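You operate a simulated robot arm through the tools that you are given. There is no shell and no other tool. Be economical: measure what you need, move in short steps, check, and stop when the job is done.

The job below is to be done with a simulated two-armed robot. You get a single attempt, and the scene is never put back.

JOB
Take the jar that says "knobs" from the rack shelf r3-3 and leave it on top of the green canister there. Open the upper dry drawer, take the battery checker and leave it inside, then shut the drawer. Shut the key cabinet door. Open the packing bench yellow drawer, put the corner guard on the end of the parts bench top away in the yellow drawer and shut the drawer again. Put the key from the top of the steel cabinet on the blue block on the blue cart top. Lift the tester card flap open. Do these in any order. Set down upright: jar, battery checker.

It is judged by the outcome, as a careful person would: the job done as asked, and still so three seconds after it is handed in. It fails if anything else is knocked over, pushed out of place, dropped, spilled or broken.

ROBOT AND FRAMES
Two 7-joint arms with two-finger parallel grippers on one trunk, on a base that drives. Base frame: it is fixed to the floor where the robot stands at the start and does not move with it; the origin is under the middle of the robot, x ahead of it, y to its left, z up. Units: cm, degrees, N and s.
The left shoulder is at the start at [5, 16.8, 113.5], the right one opposite. With the tool pointing down near the work surface each hand reaches from about 22 to 66 cm from the robot's upright axis, wherever it stands, measured 20 degrees to its own side. Places, roughly: battery checker [75, -25, 100]; blue block [-200, 525, 100]; corner guard (6x6x6 cm) [50, 410, 90]; green canister (6x6x10 cm) [70, -10, 90]; jar [50, -25, 100]; key [50, 700, 100]; key cabinet door [70, -60, 120]; packing bench yellow drawer [-330, 220, 70]; tester card flap [80, -110, 110]; upper dry drawer [-310, 20, 70]; upper dry drawer inside [-310, 20, 60]; yellow drawer inside [-340, 220, 70]. Payload 1.57 kg a hand.
Tool frame (each hand has its own): the origin (TCP) lies between the finger pads and is the grasp point; the fingertips stand 3 cm ahead of it; z points along the fingers, y is the line along which they close. Largest opening 8 cm; finger width 1.7, thickness 1.2; the body of the gripper, 4 by 8.2 cm, starts 8 cm behind the TCP.
Orientation is told as [roll, pitch, yaw] about the base's x, y, z axes, in that order, counted from this pose: with the fingers straight down and closing along the base's y, the tool's x points along the base's -x, its y along +y and its z along -z.

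CONTROLS
- The arms move only by the tool jog_arm. It takes "left_series", "right_series" or both (then of equal length, played together; a hand with none holds still); each is one flat list of numbers, 7 for each row, row after row: the gripper command, from -1 (shut) to 1 (fully open), values between in proportion, then the shift along the base's x, y, z in cm, then the turn, a rotation vector about the base's x, y, z in degrees. In form: [gripper, tx, ty, tz, ax, ay, az, gripper, tx, ty, tz, ax, ay, az, ...]. A call has 1 to 8 rows; each row shifts and turns the commanded pose from where the row before left it. Rows are played at 5 a second. More than 5 cm and 8.6 degrees between two rows, or a gripper value outside its range, and nothing of the call is played. Where a pose cannot be reached the arm comes as near as it can. A force on the tool above 40 N (or 10 N above the force at the start of the call, whichever is more), or a blocked arm, ends the call early, and 0.2 s more pass. The fingers move at their own pace (about 4.5 cm/s each) and stop on an object; they squeeze with about 26 N. The grip force told is the motor's: it shows also when the fingers shut on nothing. Time passes only in rows, and 0.2 s behind the last, so rows that do not move let the fingers close. It gives the time, the measured TCP pose, the force on the tool (base axes), the opening and the grip force at its end, in the units of the frame above (readings bear some noise), with the torque about the TCP (base axes, N m) and any sound that the robot's microphone picked up.
- Cameras (640 x 400 px; columns grow to the right, rows downward): "scene" is now at [12.55, -4.1, 137.86]; the picture's right is [-0.42, -0.91, 0.00], its down [-0.22, 0.10, -0.97] and it looks along [0.88, -0.40, -0.24] (base axes); focal length 214 px, centre (320, 200). "left" rides on the left gripper at [7.2, 0.7, -12.2] in its tool frame; the picture's right is [-0.09, 1.00, 0.00], its down [-0.84, -0.08, -0.54] and it looks along [-0.54, -0.05, 0.84] (tool axes); focal length 238 px, centre (320, 200). "right" rides on the right gripper at [7.2, -0.7, -12.2] in its tool frame; the picture's right is [0.09, 1.00, 0.00], its down [-0.84, 0.08, -0.54] and it looks along [-0.54, 0.05, 0.84] (tool axes); focal length 238 px, centre (320, 200). There is no depth. A picture from a camera that has moved, and an enlarged one, comes with that camera's place and axes in the base frame and with its lens.
- snapshot(camera): a new picture of that camera. The clock stands still meanwhile.
- move_column(by): slides the trunk up (or, below 0, down) by that many cm; the arms and the scene camera ride with it, the base frame stays. It gives what a move gives, with no picture.
- steer(legs): drives the robot by 1 to 6 legs, each [ahead, left, turn to the left] in cm, cm and degrees, along the robot's own axes; the way and the turn of a leg run together, so that a leg with both is an arc; at most 150 cm and 180 degrees a leg. The arms and the cameras ride along, it lands a little off, and it stops where it bumps. It gives what a move gives.
- turn_head(pan, tilt): turns the head with the scene camera to pan (to the left, within 80 degrees either way) and tilt (down, from -29 to 69), counted from straight ahead of the robot. It gives what a move gives.
- enlarge(camera, box): a new picture of the part [left, top, right, bottom] of that camera's present view, enlarged. The clock stands still meanwhile.
- finish_job(): hands the job in; it is judged then, once.

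Work in short steps. Places have to be worked out from the pictures, the camera data and where the tool is seen: move nearer, look again, correct. Check each grasp and each placing, and mend what went wrong. You have 207 turns and 210 pictures in all, those below and enlarged ones among them. Open the grippers and draw the arms clear of the work before you hand the job in, unless the task says otherwise.

The tools are called after "Request:" as name(argument=value, ...) on one line, values as JSON. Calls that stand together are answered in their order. jog_arm: Moves the arms, as the interface text tells. Its arguments: {"type":"object","properties":{"left_series":{"type":"array"},"right_series":{"type":"array"}},"required":[]} The other tools are called the same way: move_column (by) slides the trunk up or down; steer (legs) drives the base; turn_head (pan, tilt) turns the head that bears the scene camera; snapshot (camera) takes a picture; enlarge (camera, box) takes an enlarged picture of a part of a camera's view; finish_job () hands the job in.

At the start:

```text
t: 0.0
left_tool_pos: [28.42, -2.85, 132.92]
left_orientation: [0.0, 0.0, -0.1]
left_wrist_force: [-0.2, 0.2, 0.3]
left_wrist_torque: [-0.01, 0.01, 0.0]
left_gripper_width: 7.98
left_gripper_force: 0.1
right_tool_pos: [31.8, -35.06, 100.02]
right_orientation: [0.0, 0.0, -0.1]
right_wrist_force: [0.0, -0.4, 1.0]
right_wrist_torque: [0.02, 0.01, -0.01]
right_gripper_width: 7.99
right_gripper_force: 0.0
trunk travel left (down, up): [-30.3, 14.0]
robot x, y, heading: [-0.16, 0.09, -0.1]
head pan, tilt: [-24.5, 13.8]
```

scene: 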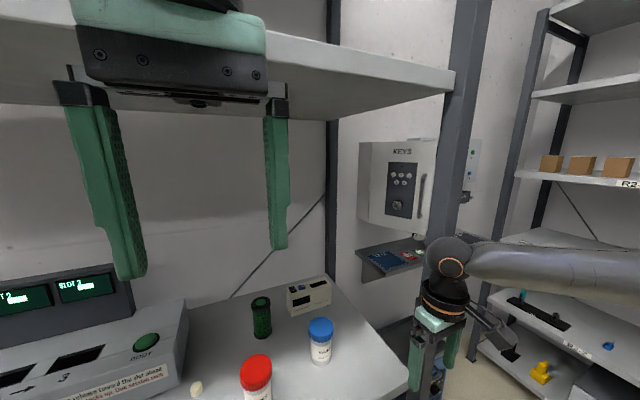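
right: 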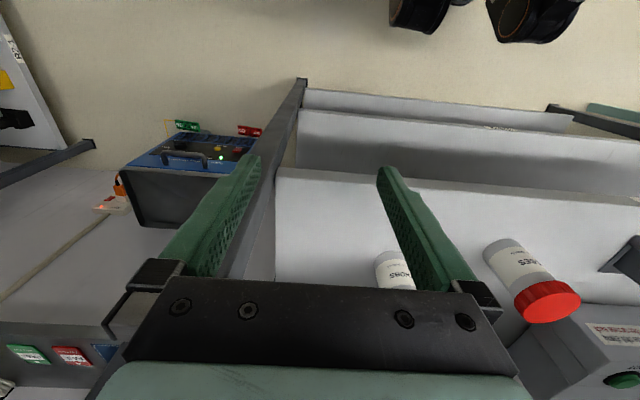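
left: 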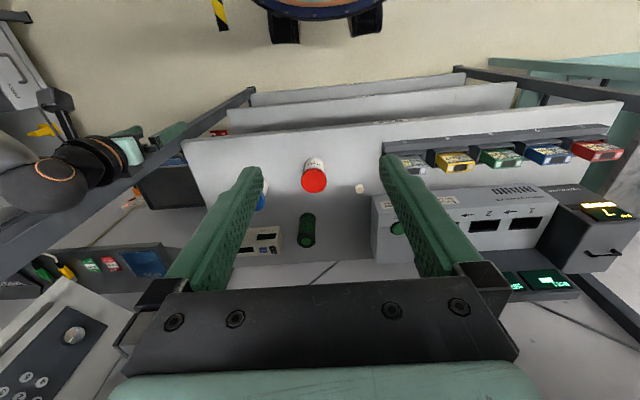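

The robot faces a rack shelf with two jars (red and blue lid), a green canister and a small device. I enlarge the scene view to read the labels.

Request:
enlarge(camera="scene", box=[180, 220, 420, 400])

Request:
enlarge(camera="left", box=[120, 130, 440, 330])

Request:
enlarge(camera="scene", box=[330, 100, 530, 300])

```text
2.22 times, centred on (300, 310) of scene
camera zoom: at [12.55, -4.1, 137.86], right [-0.42, -0.91, 0.0], down [-0.22, 0.1, -0.97], along [0.88, -0.4, -0.24], focal length 477 px, centre (364, -44)
```

zoom: 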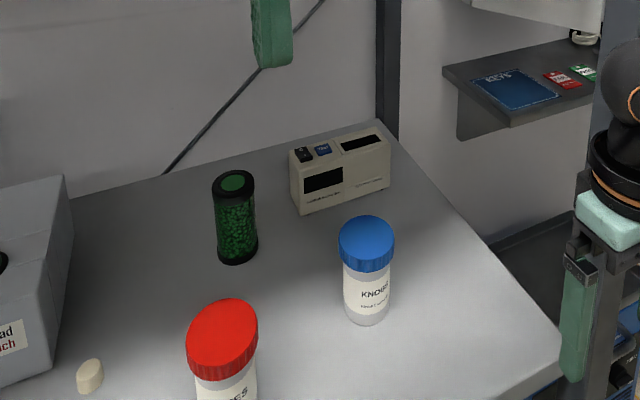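

```text
2.00 times, centred on (280, 230) of left
camera zoom: at [21.03, -2.14, 145.18], right [0.09, 1.0, 0.0], down [0.84, -0.08, 0.54], along [0.54, -0.05, -0.84], focal length 477 px, centre (400, 140)
```

zoom: 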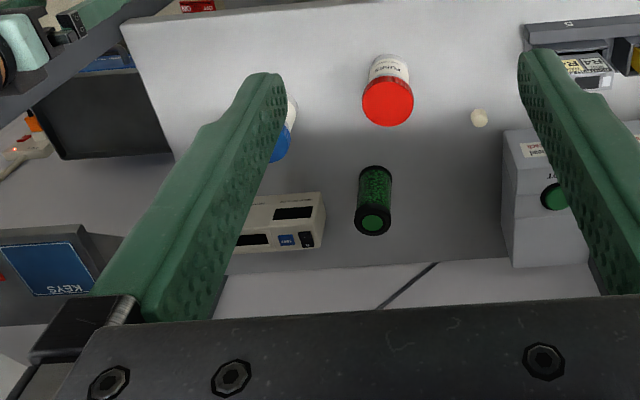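

```text
2.00 times, centred on (430, 200) of scene
camera zoom: at [12.55, -4.1, 137.86], right [-0.42, -0.91, 0.0], down [-0.22, 0.1, -0.97], along [0.88, -0.4, -0.24], focal length 429 px, centre (100, 200)
```

zoom: 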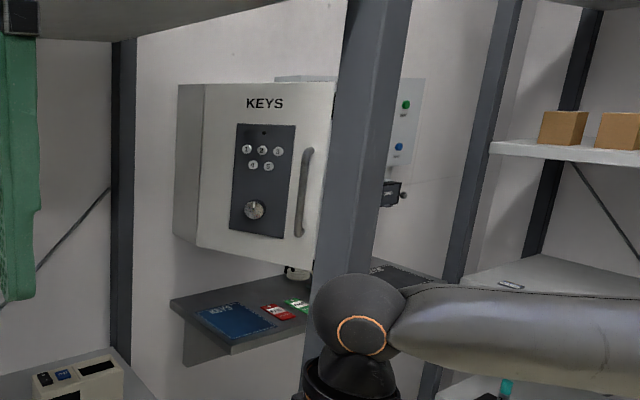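

The blue-lidded jar is "knobs" at roughly (51, -22), shelf z≈86, lid top ≈96; canister at (65, -10), checker box at about (70, -26). I raise the right hand and bring it over in front of the jar, then look.

Request:
jog_arm(right_series=[1, 0, 3, 4, 0, 0, 0, 1, 0, 4, 4, 0, 0, 0, 1, 3, 4, 1, 0, 0, 0, 1, 4, 2, 0, 0, 0, 0])

Request:
snapshot(camera="right")

Request:
snapshot(camera="scene")

```text
refused: row 2 steps farther than a row can; nothing moved
```

```text
203 pictures are left
camera right: at [24.64, -35.85, 112.29], right [-0.09, 1.0, 0.0], down [0.84, 0.08, 0.54], along [0.54, 0.05, -0.84], focal length 238 px, centre (320, 200)
```

right: 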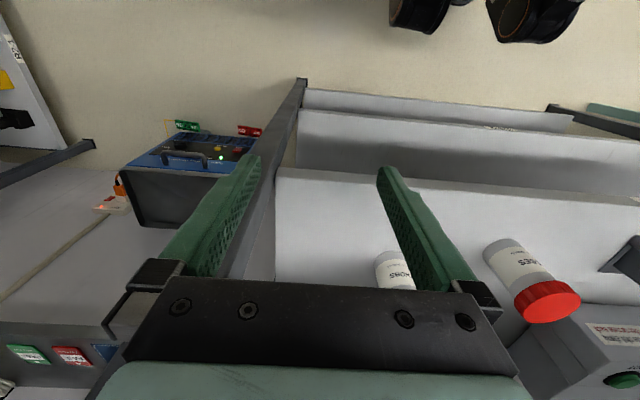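

```text
202 pictures are left
camera scene: at [12.55, -4.1, 137.86], right [-0.42, -0.91, 0.0], down [-0.22, 0.1, -0.97], along [0.88, -0.4, -0.24], focal length 214 px, centre (320, 200)
```

scene: 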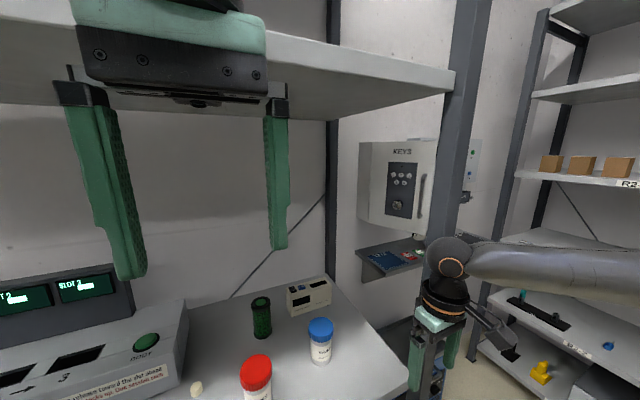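

The step limit is 5 cm as a vector norm; I redo it with smaller rows.

Request:
jog_arm(right_series=[1, 0, 3, 3.5, 0, 0, 0, 1, 0, 3, 3.5, 0, 0, 0, 1, 3, 3.5, 1, 0, 0, 0, 1, 4, 2.5, 0, 0, 0, 0])

Request:
snapshot(camera="right")

Request:
snapshot(camera="scene")

```text
t: 1.0
left_tool_pos: [28.34, -2.87, 132.92]
left_orientation: [-0.1, -0.1, 0.0]
left_wrist_force: [0.1, -0.7, -0.1]
left_wrist_torque: [-0.02, 0.01, -0.03]
left_gripper_width: 8.02
left_gripper_force: 0.1
right_tool_pos: [38.76, -22.98, 108.02]
right_orientation: [0.0, 0.1, 0.1]
right_wrist_force: [1.2, 0.2, 0.0]
right_wrist_torque: [-0.02, 0.02, 0.04]
right_gripper_width: 7.99
right_gripper_force: 0.2
trunk travel left (down, up): [-30.3, 14.0]
robot x, y, heading: [-0.33, -0.06, 0.2]
head pan, tilt: [-24.5, 13.8]
```

```text
201 pictures are left
camera right: at [31.67, -23.73, 120.42], right [-0.09, 1.0, 0.0], down [0.84, 0.08, 0.54], along [0.54, 0.05, -0.84], focal length 238 px, centre (320, 200)
```

right: 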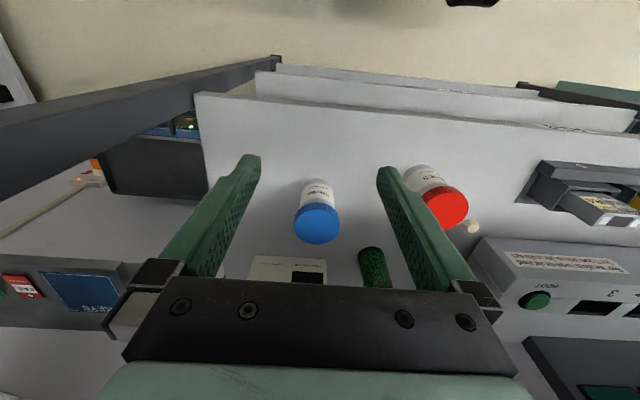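

```text
200 pictures are left
camera scene: at [12.62, -4.07, 137.85], right [-0.42, -0.91, 0.0], down [-0.22, 0.1, -0.97], along [0.88, -0.4, -0.24], focal length 214 px, centre (320, 200)
```

scene: 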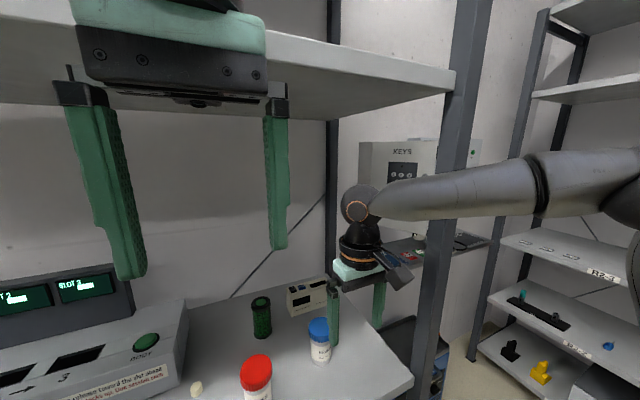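

Jar triangulates to (51.2, -22.2), lid top ≈ 96.2, consistent in both views. I move over it and descend part way.

Request:
jog_arm(right_series=[1, 4.2, 0.3, 0, 0, 0, 0, 1, 4.2, 0.3, 0, 0, 0, 0, 1, 4, 0.2, 0, 0, 0, 0, 1, 0, 0, -4.5, 0, 0, 0, 1, 0, 0, -3.5, 0, 0, 0])

Request:
snapshot(camera="right")

Request:
enlarge(camera="scene", box=[180, 220, 420, 400])

```text
t: 2.2
left_tool_pos: [28.27, -2.91, 133.06]
left_orientation: [-0.1, 0.0, -0.1]
left_wrist_force: [0.4, 0.8, -0.7]
left_wrist_torque: [0.0, 0.01, -0.02]
left_gripper_width: 7.99
left_gripper_force: 0.0
right_tool_pos: [51.34, -22.45, 100.11]
right_orientation: [0.0, 0.0, 0.0]
right_wrist_force: [-0.6, -0.8, -0.4]
right_wrist_torque: [0.0, -0.03, 0.02]
right_gripper_width: 7.99
right_gripper_force: 0.0
trunk travel left (down, up): [-30.3, 14.0]
robot x, y, heading: [-0.0, 0.02, -0.1]
head pan, tilt: [-24.5, 13.8]
```

```text
199 pictures are left
camera right: at [44.24, -23.18, 112.4], right [-0.09, 1.0, 0.0], down [0.84, 0.08, 0.54], along [0.54, 0.05, -0.84], focal length 238 px, centre (320, 200)
```

right: 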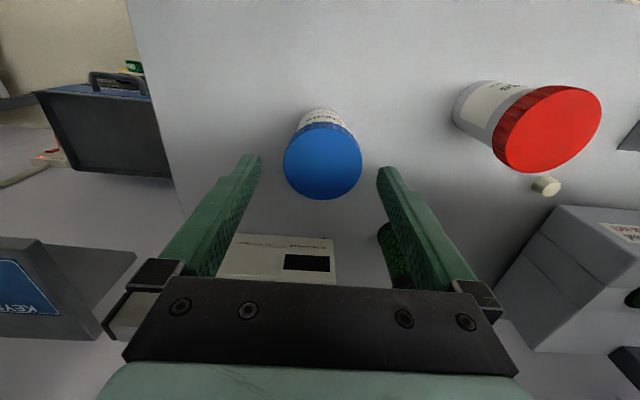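

```text
2.22 times, centred on (300, 310) of scene
camera zoom: at [12.6, -4.11, 137.86], right [-0.42, -0.91, 0.0], down [-0.22, 0.1, -0.97], along [0.88, -0.4, -0.24], focal length 477 px, centre (364, -44)
```

zoom: 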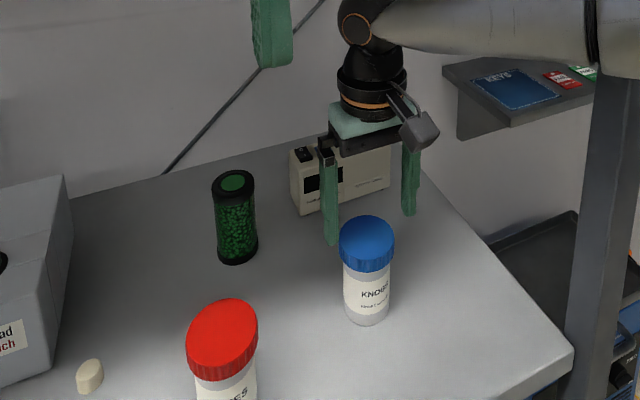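

Alignment checks out in both views (lid at 51.3, -22.3). Descend 6 cm and close.

Request:
jog_arm(right_series=[1, 0, 0.1, -3, 0, 0, 0, 1, 0, 0, -3.2, 0, 0, 0, -1, 0, 0, 0, 0, 0, 0, -1, 0, 0, 0, 0, 0, 0, -1, 0, 0, 0, 0, 0, 0, -1, 0, 0, 2, 0, 0, 0])

Request:
enlarge(camera="scene", box=[180, 220, 420, 400])

Request:
snapshot(camera="right")

```text
t: 3.6
left_tool_pos: [28.31, -2.88, 133.05]
left_orientation: [-0.1, 0.0, -0.1]
left_wrist_force: [-0.4, 0.1, 0.1]
left_wrist_torque: [0.01, -0.01, 0.0]
left_gripper_width: 7.98
left_gripper_force: 0.0
right_tool_pos: [51.34, -22.04, 95.66]
right_orientation: [0.0, 0.0, 0.0]
right_wrist_force: [-0.1, 0.4, -1.7]
right_wrist_torque: [0.01, -0.01, 0.01]
right_gripper_width: 5.94
right_gripper_force: 26.1
trunk travel left (down, up): [-30.3, 14.0]
robot x, y, heading: [0.12, 0.23, 0.0]
head pan, tilt: [-24.5, 13.8]
```

```text
2.22 times, centred on (300, 310) of scene
camera zoom: at [12.53, -4.08, 137.86], right [-0.42, -0.91, 0.0], down [-0.22, 0.1, -0.97], along [0.88, -0.4, -0.24], focal length 477 px, centre (364, -44)
```

zoom: 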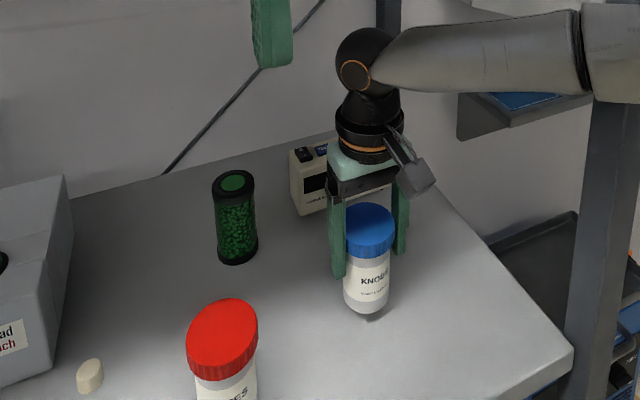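

```text
196 pictures are left
camera right: at [44.0, -22.84, 108.04], right [-0.09, 1.0, 0.0], down [0.84, 0.08, 0.54], along [0.54, 0.05, -0.84], focal length 238 px, centre (320, 200)
```

right: 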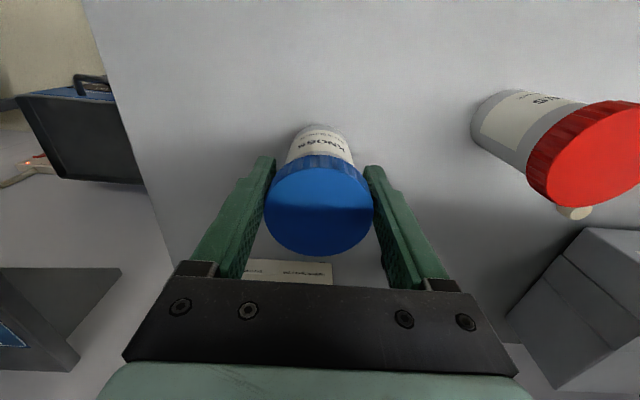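

The jar is held (opening 5.9, lifted upright). I raise it to clear the canister and move it towards (65.5, -10.2), stopping short to look.

Request:
jog_arm(right_series=[-1, 0, 0, 4.5, 0, 0, 0, -1, 0, 0, 4.5, 0, 0, 0, -1, 0, 0, 3.5, 0, 0, 0, -1, 3, 3, 0, 0, 0, 0, -1, 3, 3, 0, 0, 0, 0, -1, 3, 3, 0, 0, 0, 0, -1, 3, 2.5, 0, 0, 0, 0])

Request:
snapshot(camera="scene")

Request:
snapshot(camera="left")

Request:
snapshot(camera="right")

```text
t: 5.2
left_tool_pos: [28.34, -2.81, 133.01]
left_orientation: [-0.1, 0.0, 0.0]
left_wrist_force: [1.1, 0.2, 0.4]
left_wrist_torque: [0.03, -0.04, -0.01]
left_gripper_width: 8.01
left_gripper_force: 0.1
right_tool_pos: [51.23, -20.62, 106.71]
right_orientation: [-0.1, 0.0, 0.1]
right_wrist_force: [0.0, 0.4, -1.1]
right_wrist_torque: [0.02, 0.01, -0.02]
right_gripper_width: 5.96
right_gripper_force: 25.7
right hand out of reach, approached as far as the arm can: row 4, 5, 6, 7
trunk travel left (down, up): [-30.3, 14.0]
robot x, y, heading: [-0.16, -0.22, -0.2]
head pan, tilt: [-24.5, 13.8]
```

```text
195 pictures are left
camera scene: at [12.56, -4.1, 137.86], right [-0.42, -0.91, 0.0], down [-0.22, 0.1, -0.97], along [0.88, -0.4, -0.24], focal length 214 px, centre (320, 200)
```

scene: 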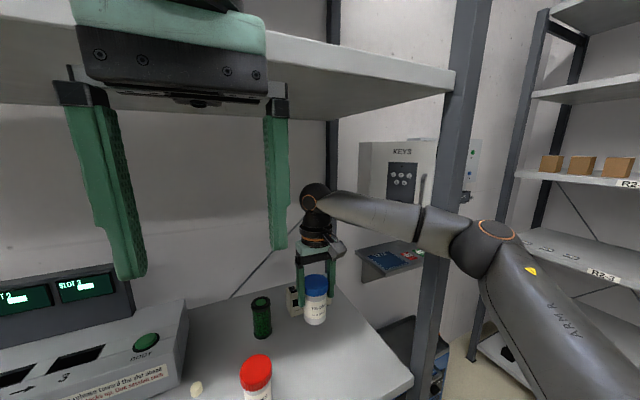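

```text
194 pictures are left
camera left: at [21.04, -2.14, 145.17], right [0.09, 1.0, 0.0], down [0.84, -0.08, 0.54], along [0.54, -0.05, -0.84], focal length 238 px, centre (320, 200)
```

left: 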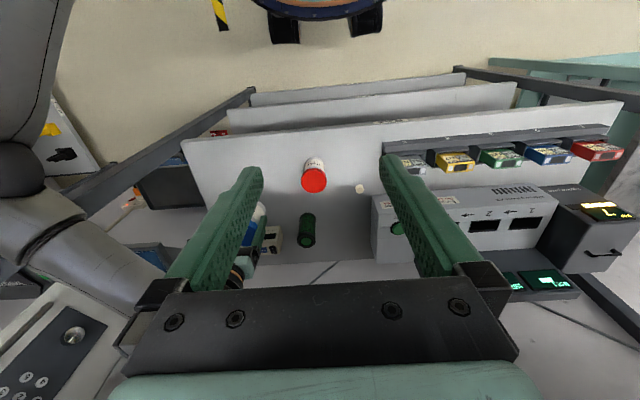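

```text
193 pictures are left
camera right: at [44.02, -21.36, 119.04], right [-0.09, 1.0, 0.0], down [0.84, 0.08, 0.54], along [0.54, 0.05, -0.84], focal length 238 px, centre (320, 200)
```

right: 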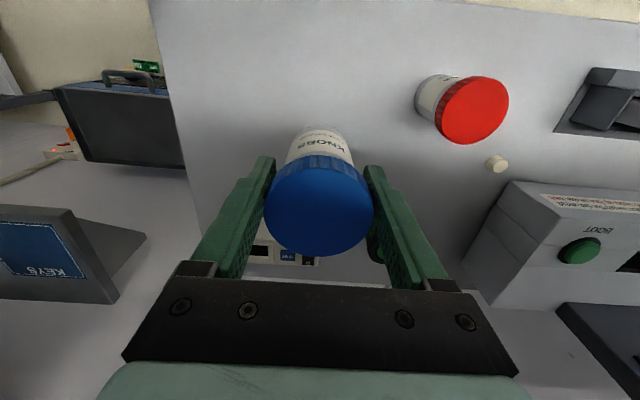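

The right hand is at its reach limit at x≈52, so the base must move ahead ~13 and left ~10. First I park the left hand back and to the left so it does not run into the upper shelf.

Request:
jog_arm(left_series=[1, -2, 4.5, 0, 0, 0, 0, 1, -2, 4.5, 0, 0, 0, 0, 1, -2, 4.5, 0, 0, 0, 0, 1, -2, 4.5, 0, 0, 0, 0, 1, -2, 4.5, 0, 0, 0, 0, 1, -2, 4.5, 0, 0, 0, 0])

Request:
turn_head(pan=-10, tilt=25)

Request:
snapshot(camera="scene")

Request:
snapshot(camera="left")

```text
t: 6.6
left_tool_pos: [17.51, 19.99, 127.26]
left_orientation: [-0.2, 0.0, 0.1]
left_wrist_force: [0.3, 0.9, 0.2]
left_wrist_torque: [0.0, 0.02, 0.01]
left_gripper_width: 7.99
left_gripper_force: 0.1
left hand out of reach, approached as far as the arm can: row 4, 5, 6
right_tool_pos: [51.12, -20.62, 106.83]
right_orientation: [-0.1, -0.1, 0.1]
right_wrist_force: [-0.4, -0.1, -1.1]
right_wrist_torque: [0.0, 0.01, 0.01]
right_gripper_width: 5.95
right_gripper_force: 25.9
trunk travel left (down, up): [-30.3, 14.0]
robot x, y, heading: [-0.18, -0.09, -0.5]
head pan, tilt: [-24.5, 13.8]
```

```text
t: 7.4
left_tool_pos: [17.5, 19.88, 127.26]
left_orientation: [-0.1, 0.1, 0.0]
left_wrist_force: [0.3, 0.9, -0.2]
left_wrist_torque: [-0.02, 0.05, 0.0]
left_gripper_width: 7.97
left_gripper_force: 0.1
right_tool_pos: [51.13, -20.55, 106.77]
right_orientation: [0.1, 0.0, 0.0]
right_wrist_force: [-0.1, 0.2, -1.1]
right_wrist_torque: [-0.01, 0.01, 0.0]
right_gripper_width: 5.95
right_gripper_force: 26.4
trunk travel left (down, up): [-30.3, 14.0]
robot x, y, heading: [-0.14, -0.13, -0.3]
head pan, tilt: [-10.0, 25.0]
```

```text
192 pictures are left
camera scene: at [13.14, -1.82, 136.04], right [-0.17, -0.98, 0.0], down [-0.42, 0.07, -0.91], along [0.89, -0.16, -0.42], focal length 214 px, centre (320, 200)
```

scene: 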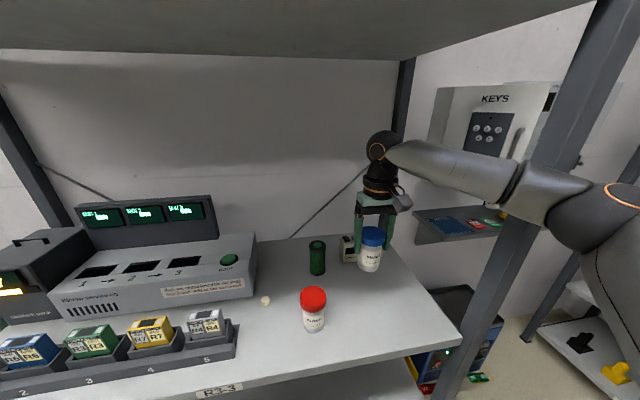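

```text
191 pictures are left
camera left: at [10.27, 20.64, 139.46], right [0.09, 1.0, 0.0], down [0.84, -0.08, 0.54], along [0.54, -0.05, -0.84], focal length 238 px, centre (320, 200)
```

left: 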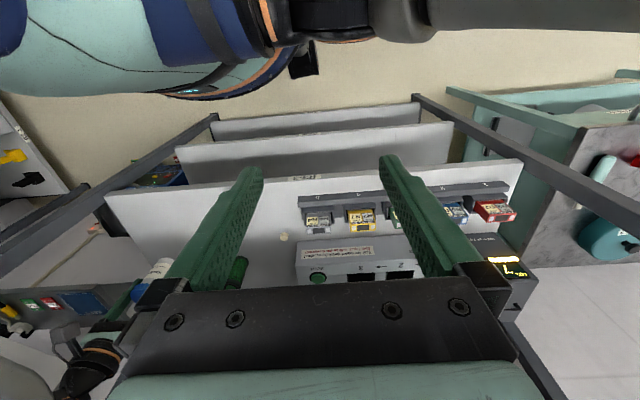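

The view is clear. I raise the trunk 3 cm for clearance over the red jar, then drive left 10 cm.

Request:
move_column(by=3)

Request:
steer(legs=[[0, 10.2, 0]])

Request:
snapshot(camera="scene")

```text
t: 8.1
left_tool_pos: [17.5, 19.93, 130.26]
left_orientation: [0.0, 0.1, 0.1]
left_wrist_force: [0.1, -0.6, 0.0]
left_wrist_torque: [-0.01, 0.01, -0.01]
left_gripper_width: 8.0
left_gripper_force: 0.1
right_tool_pos: [51.14, -20.62, 109.77]
right_orientation: [0.1, -0.1, 0.0]
right_wrist_force: [-1.5, -0.4, -0.9]
right_wrist_torque: [-0.05, 0.02, 0.02]
right_gripper_width: 5.93
right_gripper_force: 25.9
trunk travel left (down, up): [-33.3, 11.0]
robot x, y, heading: [-0.09, 0.14, -0.1]
head pan, tilt: [-10.0, 25.0]
```

```text
t: 9.7
left_tool_pos: [17.57, 30.21, 130.31]
left_orientation: [-0.1, 0.0, -0.2]
left_wrist_force: [-0.6, -0.5, -0.3]
left_wrist_torque: [-0.05, -0.01, 0.0]
left_gripper_width: 8.01
left_gripper_force: 0.1
right_tool_pos: [51.16, -10.61, 109.69]
right_orientation: [0.0, 0.1, -0.1]
right_wrist_force: [-0.4, 0.5, -0.7]
right_wrist_torque: [0.01, 0.0, -0.02]
right_gripper_width: 5.93
right_gripper_force: 25.3
trunk travel left (down, up): [-33.3, 11.0]
robot x, y, heading: [-0.16, 10.21, -0.5]
head pan, tilt: [-10.0, 25.0]
```

```text
190 pictures are left
camera scene: at [13.15, 8.41, 139.04], right [-0.18, -0.98, 0.0], down [-0.42, 0.07, -0.91], along [0.89, -0.16, -0.42], focal length 214 px, centre (320, 200)
```

scene: 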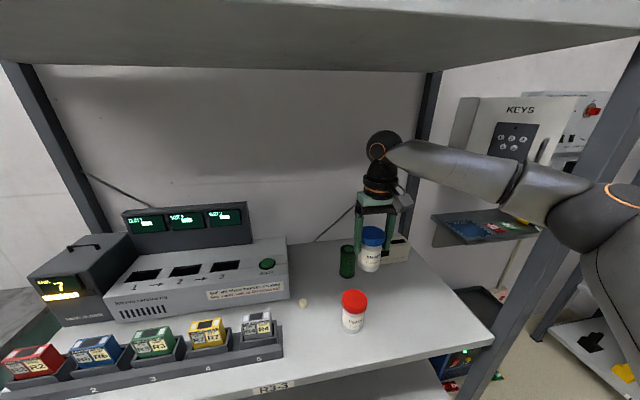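

Elbow now is well inside the post. Drive ahead 13 cm.

Request:
steer(legs=[[13, 0, 0]])

Request:
snapshot(camera="scene")

Request:
snapshot(camera="right")

```text
t: 11.0
left_tool_pos: [28.27, 29.92, 130.29]
left_orientation: [-0.2, 0.1, -0.3]
left_wrist_force: [-0.3, -0.2, 0.3]
left_wrist_torque: [0.02, -0.02, -0.01]
left_gripper_width: 8.0
left_gripper_force: 0.1
right_tool_pos: [61.53, -10.9, 109.6]
right_orientation: [-0.1, -0.1, -0.4]
right_wrist_force: [0.4, -0.3, -0.4]
right_wrist_torque: [0.01, -0.03, -0.02]
right_gripper_width: 5.95
right_gripper_force: 26.7
trunk travel left (down, up): [-33.3, 11.0]
robot x, y, heading: [10.78, 10.31, -0.5]
head pan, tilt: [-10.0, 25.0]
stopped in leg 1: the robot was blocked; the commanded pose is now the measured one
```

```text
189 pictures are left
camera scene: at [23.66, 8.27, 139.06], right [-0.18, -0.98, 0.0], down [-0.41, 0.08, -0.91], along [0.89, -0.16, -0.42], focal length 214 px, centre (320, 200)
```

scene: 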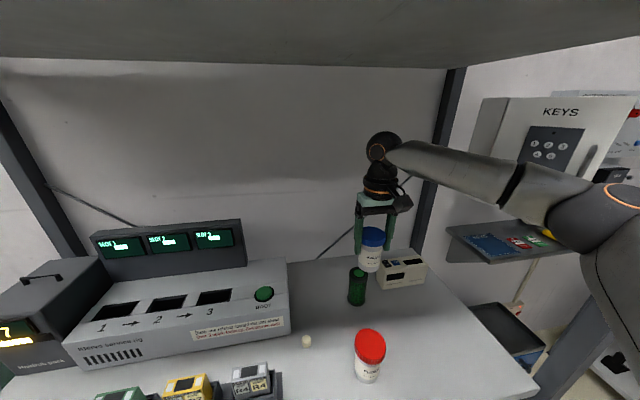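

```text
188 pictures are left
camera right: at [54.44, -11.55, 121.99], right [-0.08, 1.0, 0.0], down [0.84, 0.07, 0.54], along [0.54, 0.05, -0.84], focal length 238 px, centre (320, 200)
```

right: 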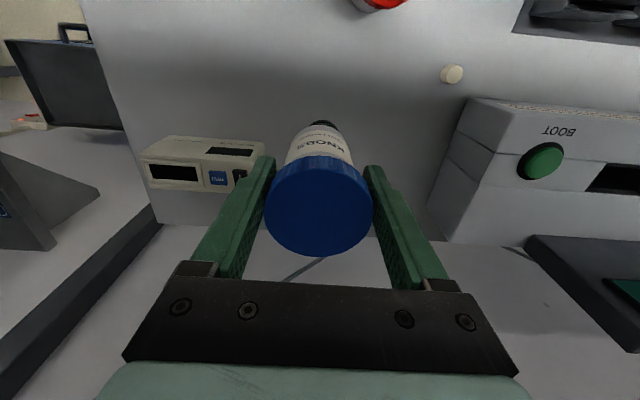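

Base bumped softly at x=10.8 (rack lower part). The jar is at (61.5, -10.9); I jog ahead 4 and slightly left while lowering a little.

Request:
jog_arm(right_series=[-1, 2, 0.3, -1, 0, 0, 0, -1, 2, 0.3, -1, 0, 0, 0])

Request:
enlarge(camera="scene", box=[300, 200, 460, 320])

Request:
enlarge(camera="right", box=[220, 80, 420, 280])

```text
t: 11.6
left_tool_pos: [28.51, 29.9, 130.2]
left_orientation: [-0.1, 0.2, -0.3]
left_wrist_force: [0.0, 0.0, 0.0]
left_wrist_torque: [-0.01, 0.03, -0.02]
left_gripper_width: 8.01
left_gripper_force: 0.1
right_tool_pos: [63.2, -12.25, 107.28]
right_orientation: [0.1, -0.1, -0.4]
right_wrist_force: [0.0, -0.5, -0.8]
right_wrist_torque: [-0.01, 0.0, 0.01]
right_gripper_width: 5.95
right_gripper_force: 25.9
right hand out of reach, approached as far as the arm can: row 1, 2
trunk travel left (down, up): [-33.3, 11.0]
robot x, y, heading: [10.57, 10.06, -0.2]
head pan, tilt: [-10.0, 25.0]
```

```text
3.33 times, centred on (380, 260) of scene
camera zoom: at [23.88, 8.26, 139.03], right [-0.18, -0.98, 0.0], down [-0.42, 0.08, -0.91], along [0.89, -0.16, -0.42], focal length 715 px, centre (120, 0)
```

zoom: 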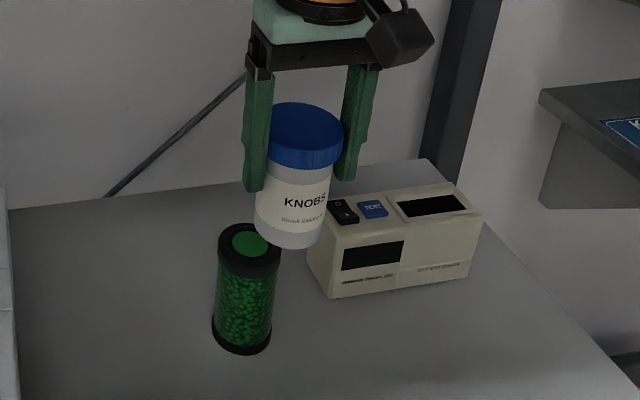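

```text
2.00 times, centred on (320, 180) of right
camera zoom: at [55.91, -12.9, 119.61], right [-0.08, 1.0, 0.0], down [0.84, 0.07, 0.54], along [0.54, 0.05, -0.84], focal length 477 px, centre (320, 240)
```

zoom: 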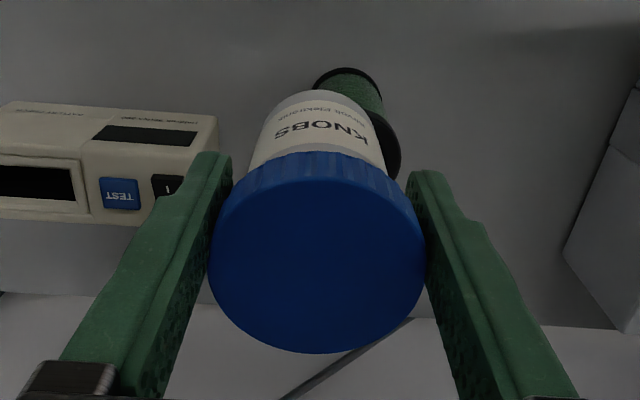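

The canister is left of/slightly nearer the jar; the arm is limited because the wrist is above the shoulder. Raising the trunk gives more reach: I raise 4, then lower hand 4 cm back, and raise 3 more.

Request:
move_column(by=4)

Request:
jog_arm(right_series=[-1, 1, 1, -2, 0, 0, 0, -1, 1, 1, -2, 0, 0, 0])

Request:
move_column(by=3)

Request:
snapshot(camera="scene")

```text
t: 12.4
left_tool_pos: [28.51, 29.96, 134.2]
left_orientation: [-0.1, 0.2, -0.4]
left_wrist_force: [-0.1, 0.1, 0.7]
left_wrist_torque: [0.0, -0.04, 0.01]
left_gripper_width: 8.0
left_gripper_force: 0.1
right_tool_pos: [63.03, -12.15, 111.34]
right_orientation: [0.1, 0.0, -0.4]
right_wrist_force: [0.6, 0.7, -1.9]
right_wrist_torque: [0.02, 0.01, -0.01]
right_gripper_width: 5.96
right_gripper_force: 25.8
trunk travel left (down, up): [-37.3, 7.0]
robot x, y, heading: [10.68, 9.96, -0.3]
head pan, tilt: [-10.0, 25.0]
```

```text
t: 13.0
left_tool_pos: [28.61, 30.06, 134.2]
left_orientation: [0.0, 0.2, -0.3]
left_wrist_force: [0.4, 0.4, -0.1]
left_wrist_torque: [-0.01, -0.05, -0.01]
left_gripper_width: 8.03
left_gripper_force: 0.1
right_tool_pos: [62.89, -11.77, 107.57]
right_orientation: [0.1, -0.3, -0.5]
right_wrist_force: [0.0, -0.1, -0.8]
right_wrist_torque: [0.0, 0.02, 0.05]
right_gripper_width: 5.94
right_gripper_force: 25.5
right hand out of reach, approached as far as the arm can: row 1, 2
trunk travel left (down, up): [-37.3, 7.0]
robot x, y, heading: [10.81, 10.28, -0.6]
head pan, tilt: [-10.0, 25.0]
```

```text
t: 13.8
left_tool_pos: [28.48, 30.05, 137.23]
left_orientation: [-0.1, 0.2, -0.2]
left_wrist_force: [-0.2, 0.0, 0.0]
left_wrist_torque: [-0.04, 0.0, 0.0]
left_gripper_width: 8.01
left_gripper_force: 0.2
right_tool_pos: [62.97, -11.66, 110.63]
right_orientation: [0.1, -0.1, -0.5]
right_wrist_force: [0.4, 0.0, -0.7]
right_wrist_torque: [0.03, 0.0, 0.04]
right_gripper_width: 5.92
right_gripper_force: 25.9
trunk travel left (down, up): [-40.3, 4.0]
robot x, y, heading: [10.92, 10.0, -0.5]
head pan, tilt: [-10.0, 25.0]
```

```text
185 pictures are left
camera scene: at [23.87, 8.26, 146.04], right [-0.18, -0.98, 0.0], down [-0.42, 0.08, -0.91], along [0.89, -0.16, -0.42], focal length 214 px, centre (320, 200)
```

scene: 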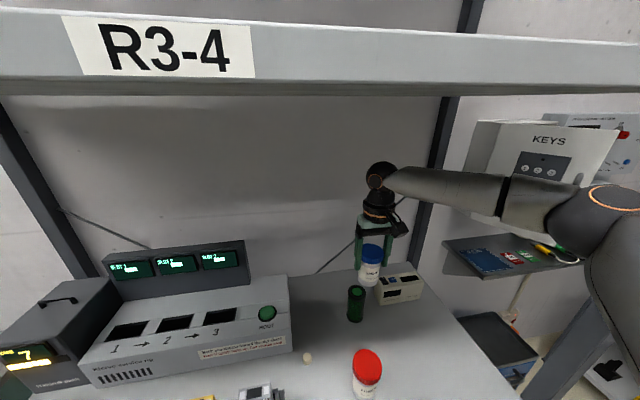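

Upper shelf edge is fine. Now with shoulder at 123.5, I try moving forward and down again.

Request:
jog_arm(right_series=[-1, 0.5, 0.5, -3, 0, 0, 0, -1, 1.5, 0.5, -1, 0, 0, 0, -1, 1.5, 0.5, 0, 0, 0, 0])

Request:
enlarge(camera="scene", box=[300, 220, 460, 340])

```text
t: 14.6
left_tool_pos: [28.55, 29.91, 137.27]
left_orientation: [-0.2, 0.2, -0.3]
left_wrist_force: [0.0, 0.6, 0.0]
left_wrist_torque: [0.0, 0.01, 0.0]
left_gripper_width: 7.99
left_gripper_force: 0.1
right_tool_pos: [62.79, -12.07, 107.4]
right_orientation: [0.2, -0.3, -0.5]
right_wrist_force: [0.7, -0.1, -1.2]
right_wrist_torque: [0.01, 0.02, 0.0]
right_gripper_width: 5.92
right_gripper_force: 26.2
right hand out of reach, approached as far as the arm can: row 1, 2, 3
trunk travel left (down, up): [-40.3, 4.0]
robot x, y, heading: [10.78, 9.91, -0.5]
head pan, tilt: [-10.0, 25.0]
```

```text
3.33 times, centred on (380, 280) of scene
camera zoom: at [23.85, 8.26, 146.04], right [-0.18, -0.98, 0.0], down [-0.42, 0.08, -0.91], along [0.89, -0.16, -0.42], focal length 715 px, centre (120, -67)
```

zoom: 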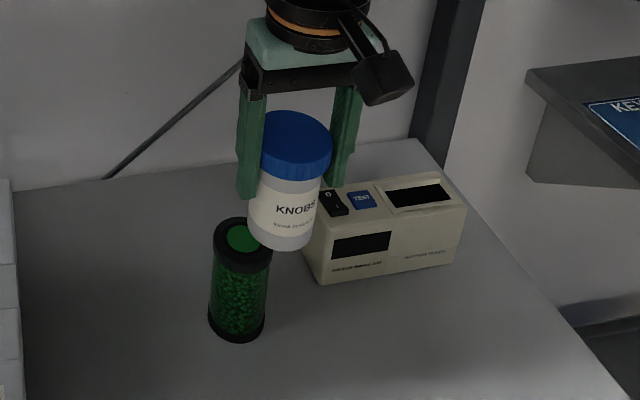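

The arm isn't straight, so a wrist joint limit is probably blocking; the jar is round, so yaw is free. I turn the hand +16° about z and try the forward move (canister top ≈ (65.8, -10.0)).

Request:
jog_arm(right_series=[-1, 0, 0, 0, 0, 0, 8, -1, 0, 0, 0, 0, 0, 8, -1, 1, 0.7, 0, 0, 0, 0, -1, 1, 0.7, 0, 0, 0, 0])

```text
t: 15.6
left_tool_pos: [28.49, 29.97, 137.24]
left_orientation: [-0.1, 0.3, -0.3]
left_wrist_force: [0.0, -0.6, 0.4]
left_wrist_torque: [0.0, 0.01, -0.01]
left_gripper_width: 8.02
left_gripper_force: 0.0
right_tool_pos: [62.94, -12.28, 107.69]
right_orientation: [0.2, -0.2, 15.6]
right_wrist_force: [-0.2, 0.3, -0.8]
right_wrist_torque: [-0.01, 0.0, 0.03]
right_gripper_width: 5.93
right_gripper_force: 26.0
right hand out of reach, approached as far as the arm can: row 3, 4
trunk travel left (down, up): [-40.3, 4.0]
robot x, y, heading: [10.73, 10.03, -0.5]
head pan, tilt: [-10.0, 25.0]
```

Still limited; I probe single directions to find which is limited: +y alone.

Request:
jog_arm(right_series=[-1, 0, 2, 0, 0, 0, 0])

Request:
jog_arm(right_series=[-1, 0, 0, -2, 0, 0, 0])

```text
t: 16.0
left_tool_pos: [28.44, 29.9, 137.2]
left_orientation: [-0.1, 0.0, -0.3]
left_wrist_force: [0.2, 0.8, 0.5]
left_wrist_torque: [-0.01, 0.01, 0.01]
left_gripper_width: 8.0
left_gripper_force: 0.1
right_tool_pos: [62.1, -10.97, 107.81]
right_orientation: [0.1, -0.4, 15.5]
right_wrist_force: [0.0, -0.6, -0.9]
right_wrist_torque: [-0.01, -0.02, 0.0]
right_gripper_width: 5.96
right_gripper_force: 25.6
right hand out of reach, approached as far as the arm can: row 1
trunk travel left (down, up): [-40.3, 4.0]
robot x, y, heading: [10.88, 10.51, -0.2]
head pan, tilt: [-10.0, 25.0]
```

```text
t: 16.4
left_tool_pos: [28.48, 29.93, 137.39]
left_orientation: [-0.1, 0.2, -0.3]
left_wrist_force: [0.7, 1.1, 0.6]
left_wrist_torque: [0.02, -0.04, 0.0]
left_gripper_width: 7.99
left_gripper_force: 0.0
right_tool_pos: [61.81, -11.19, 105.95]
right_orientation: [0.2, -0.3, 15.5]
right_wrist_force: [0.8, 0.4, -1.3]
right_wrist_torque: [0.01, 0.02, 0.01]
right_gripper_width: 5.92
right_gripper_force: 26.0
right hand out of reach, approached as far as the arm can: row 1
trunk travel left (down, up): [-40.3, 4.0]
robot x, y, heading: [10.03, 10.24, -0.2]
head pan, tilt: [-10.0, 25.0]
```

The limit behaves like a circle about a point to the right. I look at the arm with the head panned right to understand its posture.

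Request:
turn_head(pan=-50, tilt=25)

Request:
snapshot(camera="scene")

```text
t: 17.4
left_tool_pos: [28.4, 29.99, 137.34]
left_orientation: [-0.1, 0.2, -0.3]
left_wrist_force: [-0.5, 0.6, -0.1]
left_wrist_torque: [0.0, 0.0, 0.02]
left_gripper_width: 8.02
left_gripper_force: 0.1
right_tool_pos: [61.82, -11.13, 105.89]
right_orientation: [0.2, -0.3, 15.6]
right_wrist_force: [0.1, -0.2, -0.8]
right_wrist_torque: [-0.01, 0.01, 0.02]
right_gripper_width: 5.96
right_gripper_force: 25.8
trunk travel left (down, up): [-40.3, 4.0]
robot x, y, heading: [10.92, 9.86, -0.6]
head pan, tilt: [-50.0, 25.0]
```

```text
183 pictures are left
camera scene: at [20.65, 2.83, 146.04], right [-0.77, -0.64, 0.0], down [-0.27, 0.33, -0.91], along [0.58, -0.7, -0.42], focal length 214 px, centre (320, 200)
```

scene: 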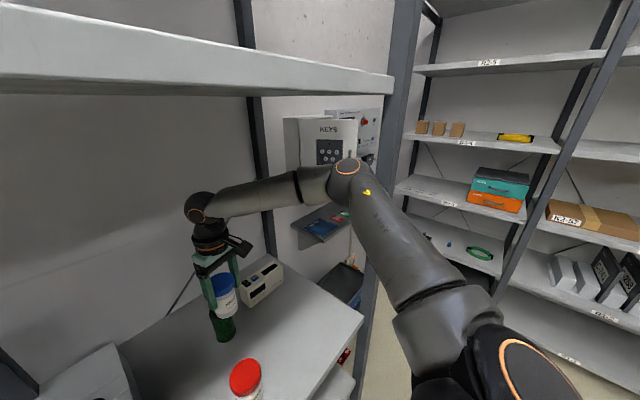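

Elbow sits high and to the right, so the best reach is more to the robot's own side. I raise the jar 2 cm, then shift the base right 10 cm and turn it left ~24° so that the canister is nearer in that sector.

Request:
jog_arm(right_series=[-1, -2, 0, 2, 0, 0, 0])

Request:
steer(legs=[[0, -11, 0], [0, 0, 15]])

Request:
turn_head(pan=-30, tilt=25)

Request:
snapshot(camera="scene")

```text
t: 17.8
left_tool_pos: [28.41, 30.09, 137.3]
left_orientation: [-0.2, 0.2, -0.2]
left_wrist_force: [-0.4, -0.1, 0.0]
left_wrist_torque: [0.01, -0.02, 0.0]
left_gripper_width: 8.0
left_gripper_force: 0.1
right_tool_pos: [59.55, -10.86, 108.13]
right_orientation: [0.0, -0.2, 15.6]
right_wrist_force: [-0.4, -0.1, -1.4]
right_wrist_torque: [-0.02, 0.02, -0.02]
right_gripper_width: 5.92
right_gripper_force: 26.2
trunk travel left (down, up): [-40.3, 4.0]
robot x, y, heading: [10.56, 9.96, -0.2]
head pan, tilt: [-50.0, 25.0]
```

```text
t: 19.1
left_tool_pos: [28.13, 23.79, 137.16]
left_orientation: [-0.5, 0.0, -0.1]
left_wrist_force: [0.3, -0.1, 0.1]
left_wrist_torque: [-0.04, 0.01, -0.02]
left_gripper_width: 8.0
left_gripper_force: 0.0
right_tool_pos: [59.31, -16.84, 107.98]
right_orientation: [-0.4, 0.1, 16.3]
right_wrist_force: [0.6, 0.8, -0.6]
right_wrist_torque: [-0.01, 0.04, -0.02]
right_gripper_width: 5.94
right_gripper_force: 26.5
trunk travel left (down, up): [-40.3, 4.0]
robot x, y, heading: [10.4, 3.49, -0.2]
head pan, tilt: [-50.0, 25.0]
stopped in leg 1: the robot was blocked; the commanded pose is now the measured one
```

```text
t: 20.0
left_tool_pos: [28.21, 23.82, 137.16]
left_orientation: [-0.5, 0.1, -0.1]
left_wrist_force: [0.6, 0.2, 0.9]
left_wrist_torque: [0.01, 0.04, 0.01]
left_gripper_width: 8.0
left_gripper_force: 0.0
right_tool_pos: [59.32, -16.97, 107.97]
right_orientation: [-0.3, 0.1, 16.2]
right_wrist_force: [0.1, 0.4, -0.7]
right_wrist_torque: [0.0, 0.01, -0.01]
right_gripper_width: 5.95
right_gripper_force: 25.6
trunk travel left (down, up): [-40.3, 4.0]
robot x, y, heading: [10.82, 3.15, -0.7]
head pan, tilt: [-30.0, 25.0]
```

```text
182 pictures are left
camera scene: at [22.43, -0.91, 146.1], right [-0.51, -0.86, 0.0], down [-0.36, 0.21, -0.91], along [0.78, -0.46, -0.42], focal length 214 px, centre (320, 200)
```

scene: 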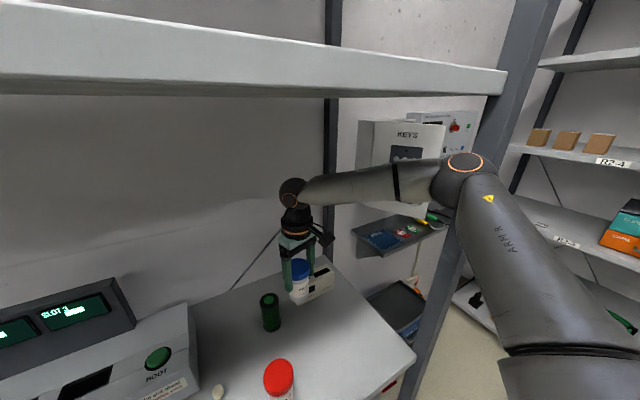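

The elbow touched the rack post lightly and stopped. I step left 2 cm off the post and turn left 10°.

Request:
steer(legs=[[0, 2, 0], [0, 0, 10]])

Request:
jog_arm(right_series=[-1, 0, -2, 0, 0, 0, 0, -1, 1.5, -1, 0, 0, 0, 0, -1, 2, 0, 0, 0, 0, 0])

Request:
snapshot(camera="scene")

```text
t: 21.5
left_tool_pos: [24.66, 27.92, 137.2]
left_orientation: [-0.2, 0.1, 9.6]
left_wrist_force: [-0.1, -0.7, 0.2]
left_wrist_torque: [0.02, -0.02, 0.0]
left_gripper_width: 8.03
left_gripper_force: 0.2
right_tool_pos: [62.28, -6.71, 107.86]
right_orientation: [0.1, 0.1, 26.1]
right_wrist_force: [-0.2, -0.3, -1.9]
right_wrist_torque: [-0.01, 0.02, 0.0]
right_gripper_width: 5.92
right_gripper_force: 26.0
trunk travel left (down, up): [-40.3, 4.0]
robot x, y, heading: [10.78, 5.1, 9.5]
head pan, tilt: [-30.0, 25.0]
```

```text
t: 22.3
left_tool_pos: [24.72, 27.76, 137.17]
left_orientation: [-0.1, 0.2, 9.9]
left_wrist_force: [0.1, 0.1, 0.0]
left_wrist_torque: [0.02, 0.0, 0.0]
left_gripper_width: 8.02
left_gripper_force: 0.1
right_tool_pos: [66.1, -9.74, 107.79]
right_orientation: [0.1, 0.3, 26.1]
right_wrist_force: [-0.4, 0.4, -0.5]
right_wrist_torque: [0.02, -0.03, -0.02]
right_gripper_width: 5.94
right_gripper_force: 26.4
trunk travel left (down, up): [-40.3, 4.0]
robot x, y, heading: [10.54, 5.5, 9.6]
head pan, tilt: [-30.0, 25.0]
```

```text
181 pictures are left
camera scene: at [23.34, 2.51, 146.03], right [-0.35, -0.94, 0.0], down [-0.4, 0.15, -0.91], along [0.85, -0.32, -0.42], focal length 214 px, centre (320, 200)
```

scene: 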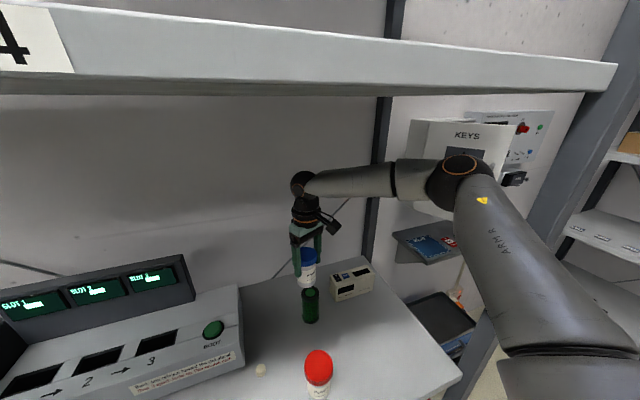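

Now the hand reached (66.1, -9.7). I check alignment above the canister in both cameras.

Request:
enlarge(camera="scene", box=[250, 220, 410, 340])

Request:
enlarge(camera="right", box=[220, 80, 420, 280])

```text
3.33 times, centred on (330, 280) of scene
camera zoom: at [23.34, 2.51, 146.03], right [-0.35, -0.94, 0.0], down [-0.4, 0.15, -0.91], along [0.85, -0.32, -0.42], focal length 715 px, centre (287, -67)
```

zoom: 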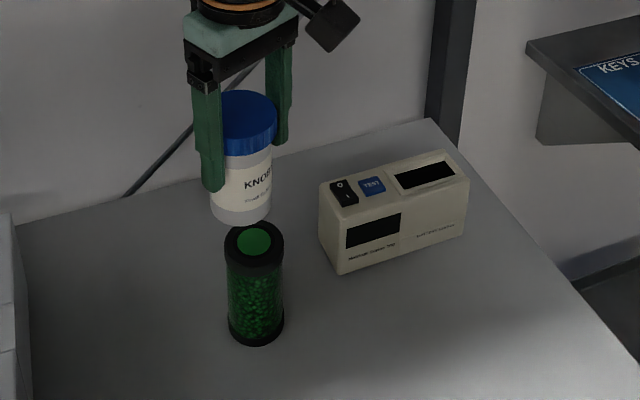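

```text
2.00 times, centred on (320, 180) of right
camera zoom: at [60.03, -13.59, 120.08], right [-0.52, 0.85, 0.0], down [0.72, 0.44, 0.54], along [0.46, 0.28, -0.84], focal length 477 px, centre (320, 240)
```

zoom: 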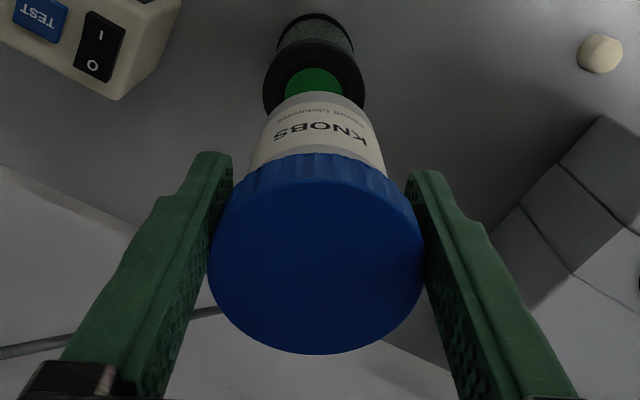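

Canister centre is about 0.9 cm to the right (−y) and 0.2 nearer. I correct and descend 3 cm, then look.

Request:
jog_arm(right_series=[-1, -0.2, -0.9, 0, 0, 0, 0, -1, 0, 0, -1.5, 0, 0, 0, -1, 0, 0, -1.4, 0, 0, 0])

Request:
enlarge(camera="scene", box=[250, 220, 410, 340])

Request:
enlarge(camera="right", box=[220, 80, 420, 280])

```text
t: 23.1
left_tool_pos: [24.6, 27.85, 137.25]
left_orientation: [-0.1, 0.0, 9.7]
left_wrist_force: [-0.1, 0.4, -0.3]
left_wrist_torque: [-0.01, -0.01, 0.02]
left_gripper_width: 8.01
left_gripper_force: 0.1
right_tool_pos: [65.67, -10.54, 104.87]
right_orientation: [0.1, 0.0, 26.0]
right_wrist_force: [0.3, 0.3, -0.9]
right_wrist_torque: [0.02, 0.06, 0.01]
right_gripper_width: 5.93
right_gripper_force: 25.6
trunk travel left (down, up): [-40.3, 4.0]
robot x, y, heading: [10.86, 5.17, 9.8]
head pan, tilt: [-30.0, 25.0]
```

```text
3.33 times, centred on (330, 280) of scene
camera zoom: at [23.3, 2.49, 146.04], right [-0.35, -0.94, 0.0], down [-0.4, 0.15, -0.91], along [0.85, -0.32, -0.42], focal length 715 px, centre (287, -67)
```

zoom: 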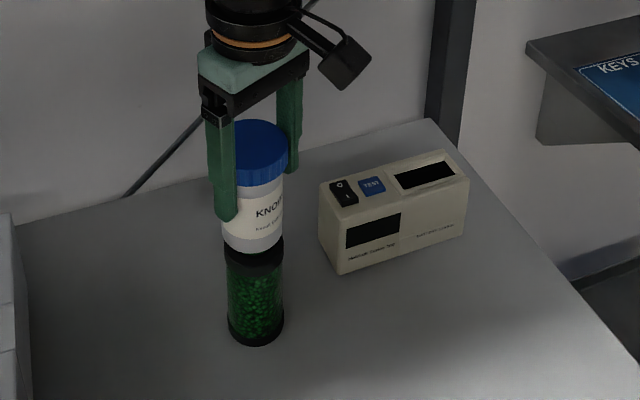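

```text
2.00 times, centred on (320, 180) of right
camera zoom: at [59.56, -14.38, 117.18], right [-0.52, 0.85, 0.0], down [0.72, 0.44, 0.54], along [0.46, 0.28, -0.84], focal length 477 px, centre (320, 240)
```

zoom: 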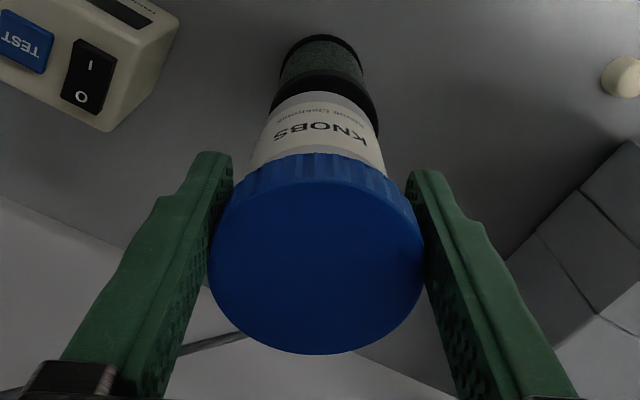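

Nearly centred; about −0.4 cm in x remains. I correct, lower to contact, and watch the force.

Request:
jog_arm(right_series=[-1, -0.4, 0, 0, 0, 0, 0, -1, 0, 0, -0.6, 0, 0, 0])

Request:
enlarge(camera="scene", box=[270, 240, 350, 320])

```text
t: 23.7
left_tool_pos: [24.67, 27.85, 137.3]
left_orientation: [0.0, 0.2, 9.7]
left_wrist_force: [-0.1, 0.3, 0.0]
left_wrist_torque: [-0.01, 0.01, -0.03]
left_gripper_width: 8.0
left_gripper_force: 0.0
right_tool_pos: [65.29, -10.65, 104.22]
right_orientation: [0.1, 0.2, 26.0]
right_wrist_force: [0.5, 0.1, -0.5]
right_wrist_torque: [-0.04, 0.03, 0.01]
right_gripper_width: 5.91
right_gripper_force: 26.3
trunk travel left (down, up): [-40.3, 4.0]
robot x, y, heading: [10.28, 4.98, 9.4]
head pan, tilt: [-30.0, 25.0]
```

```text
5.00 times, centred on (310, 280) of scene
camera zoom: at [23.3, 2.52, 146.04], right [-0.35, -0.94, 0.0], down [-0.4, 0.15, -0.91], along [0.85, -0.32, -0.42], focal length 1072 px, centre (370, -200)
```

zoom: 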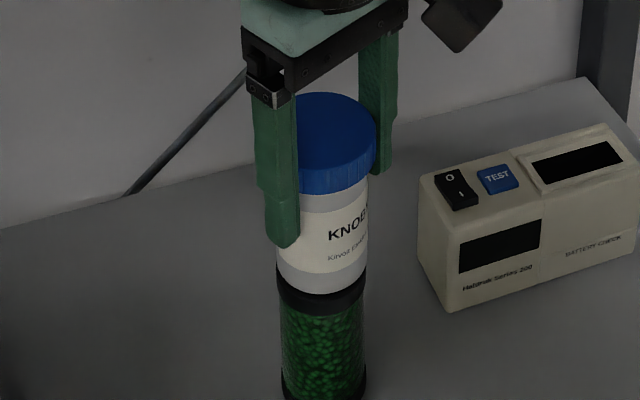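

Aligned well. Lower in small steps to contact.

Request:
jog_arm(right_series=[-1, 0, 0, -0.3, 0, 0, 0, -1, 0, 0, 0, 0, 0, 0])

Request:
jog_arm(right_series=[-1, 0, 0, -0.3, 0, 0, 0, -1, 0, 0, 0, 0, 0, 0])

```text
t: 24.3
left_tool_pos: [24.59, 27.92, 137.22]
left_orientation: [-0.1, 0.1, 9.6]
left_wrist_force: [0.5, 0.2, -1.0]
left_wrist_torque: [0.01, -0.01, 0.01]
left_gripper_width: 8.01
left_gripper_force: 0.1
right_tool_pos: [65.2, -10.57, 103.91]
right_orientation: [0.1, 0.2, 26.1]
right_wrist_force: [-0.7, -0.6, -1.3]
right_wrist_torque: [0.0, 0.0, 0.02]
right_gripper_width: 5.92
right_gripper_force: 26.1
trunk travel left (down, up): [-40.3, 4.0]
robot x, y, heading: [11.05, 5.13, 9.3]
head pan, tilt: [-30.0, 25.0]
```

```text
t: 24.9
left_tool_pos: [24.67, 27.87, 137.35]
left_orientation: [-0.1, 0.1, 9.6]
left_wrist_force: [0.7, -0.5, -0.1]
left_wrist_torque: [-0.01, -0.01, 0.01]
left_gripper_width: 7.99
left_gripper_force: 0.0
right_tool_pos: [65.17, -10.47, 103.91]
right_orientation: [0.0, -0.1, 26.1]
right_wrist_force: [-1.1, -1.7, 11.2]
right_wrist_torque: [-0.05, 0.0, -0.04]
right_gripper_width: 5.9
right_gripper_force: 25.9
trunk travel left (down, up): [-40.3, 4.0]
robot x, y, heading: [10.91, 5.42, 9.6]
head pan, tilt: [-30.0, 25.0]
```

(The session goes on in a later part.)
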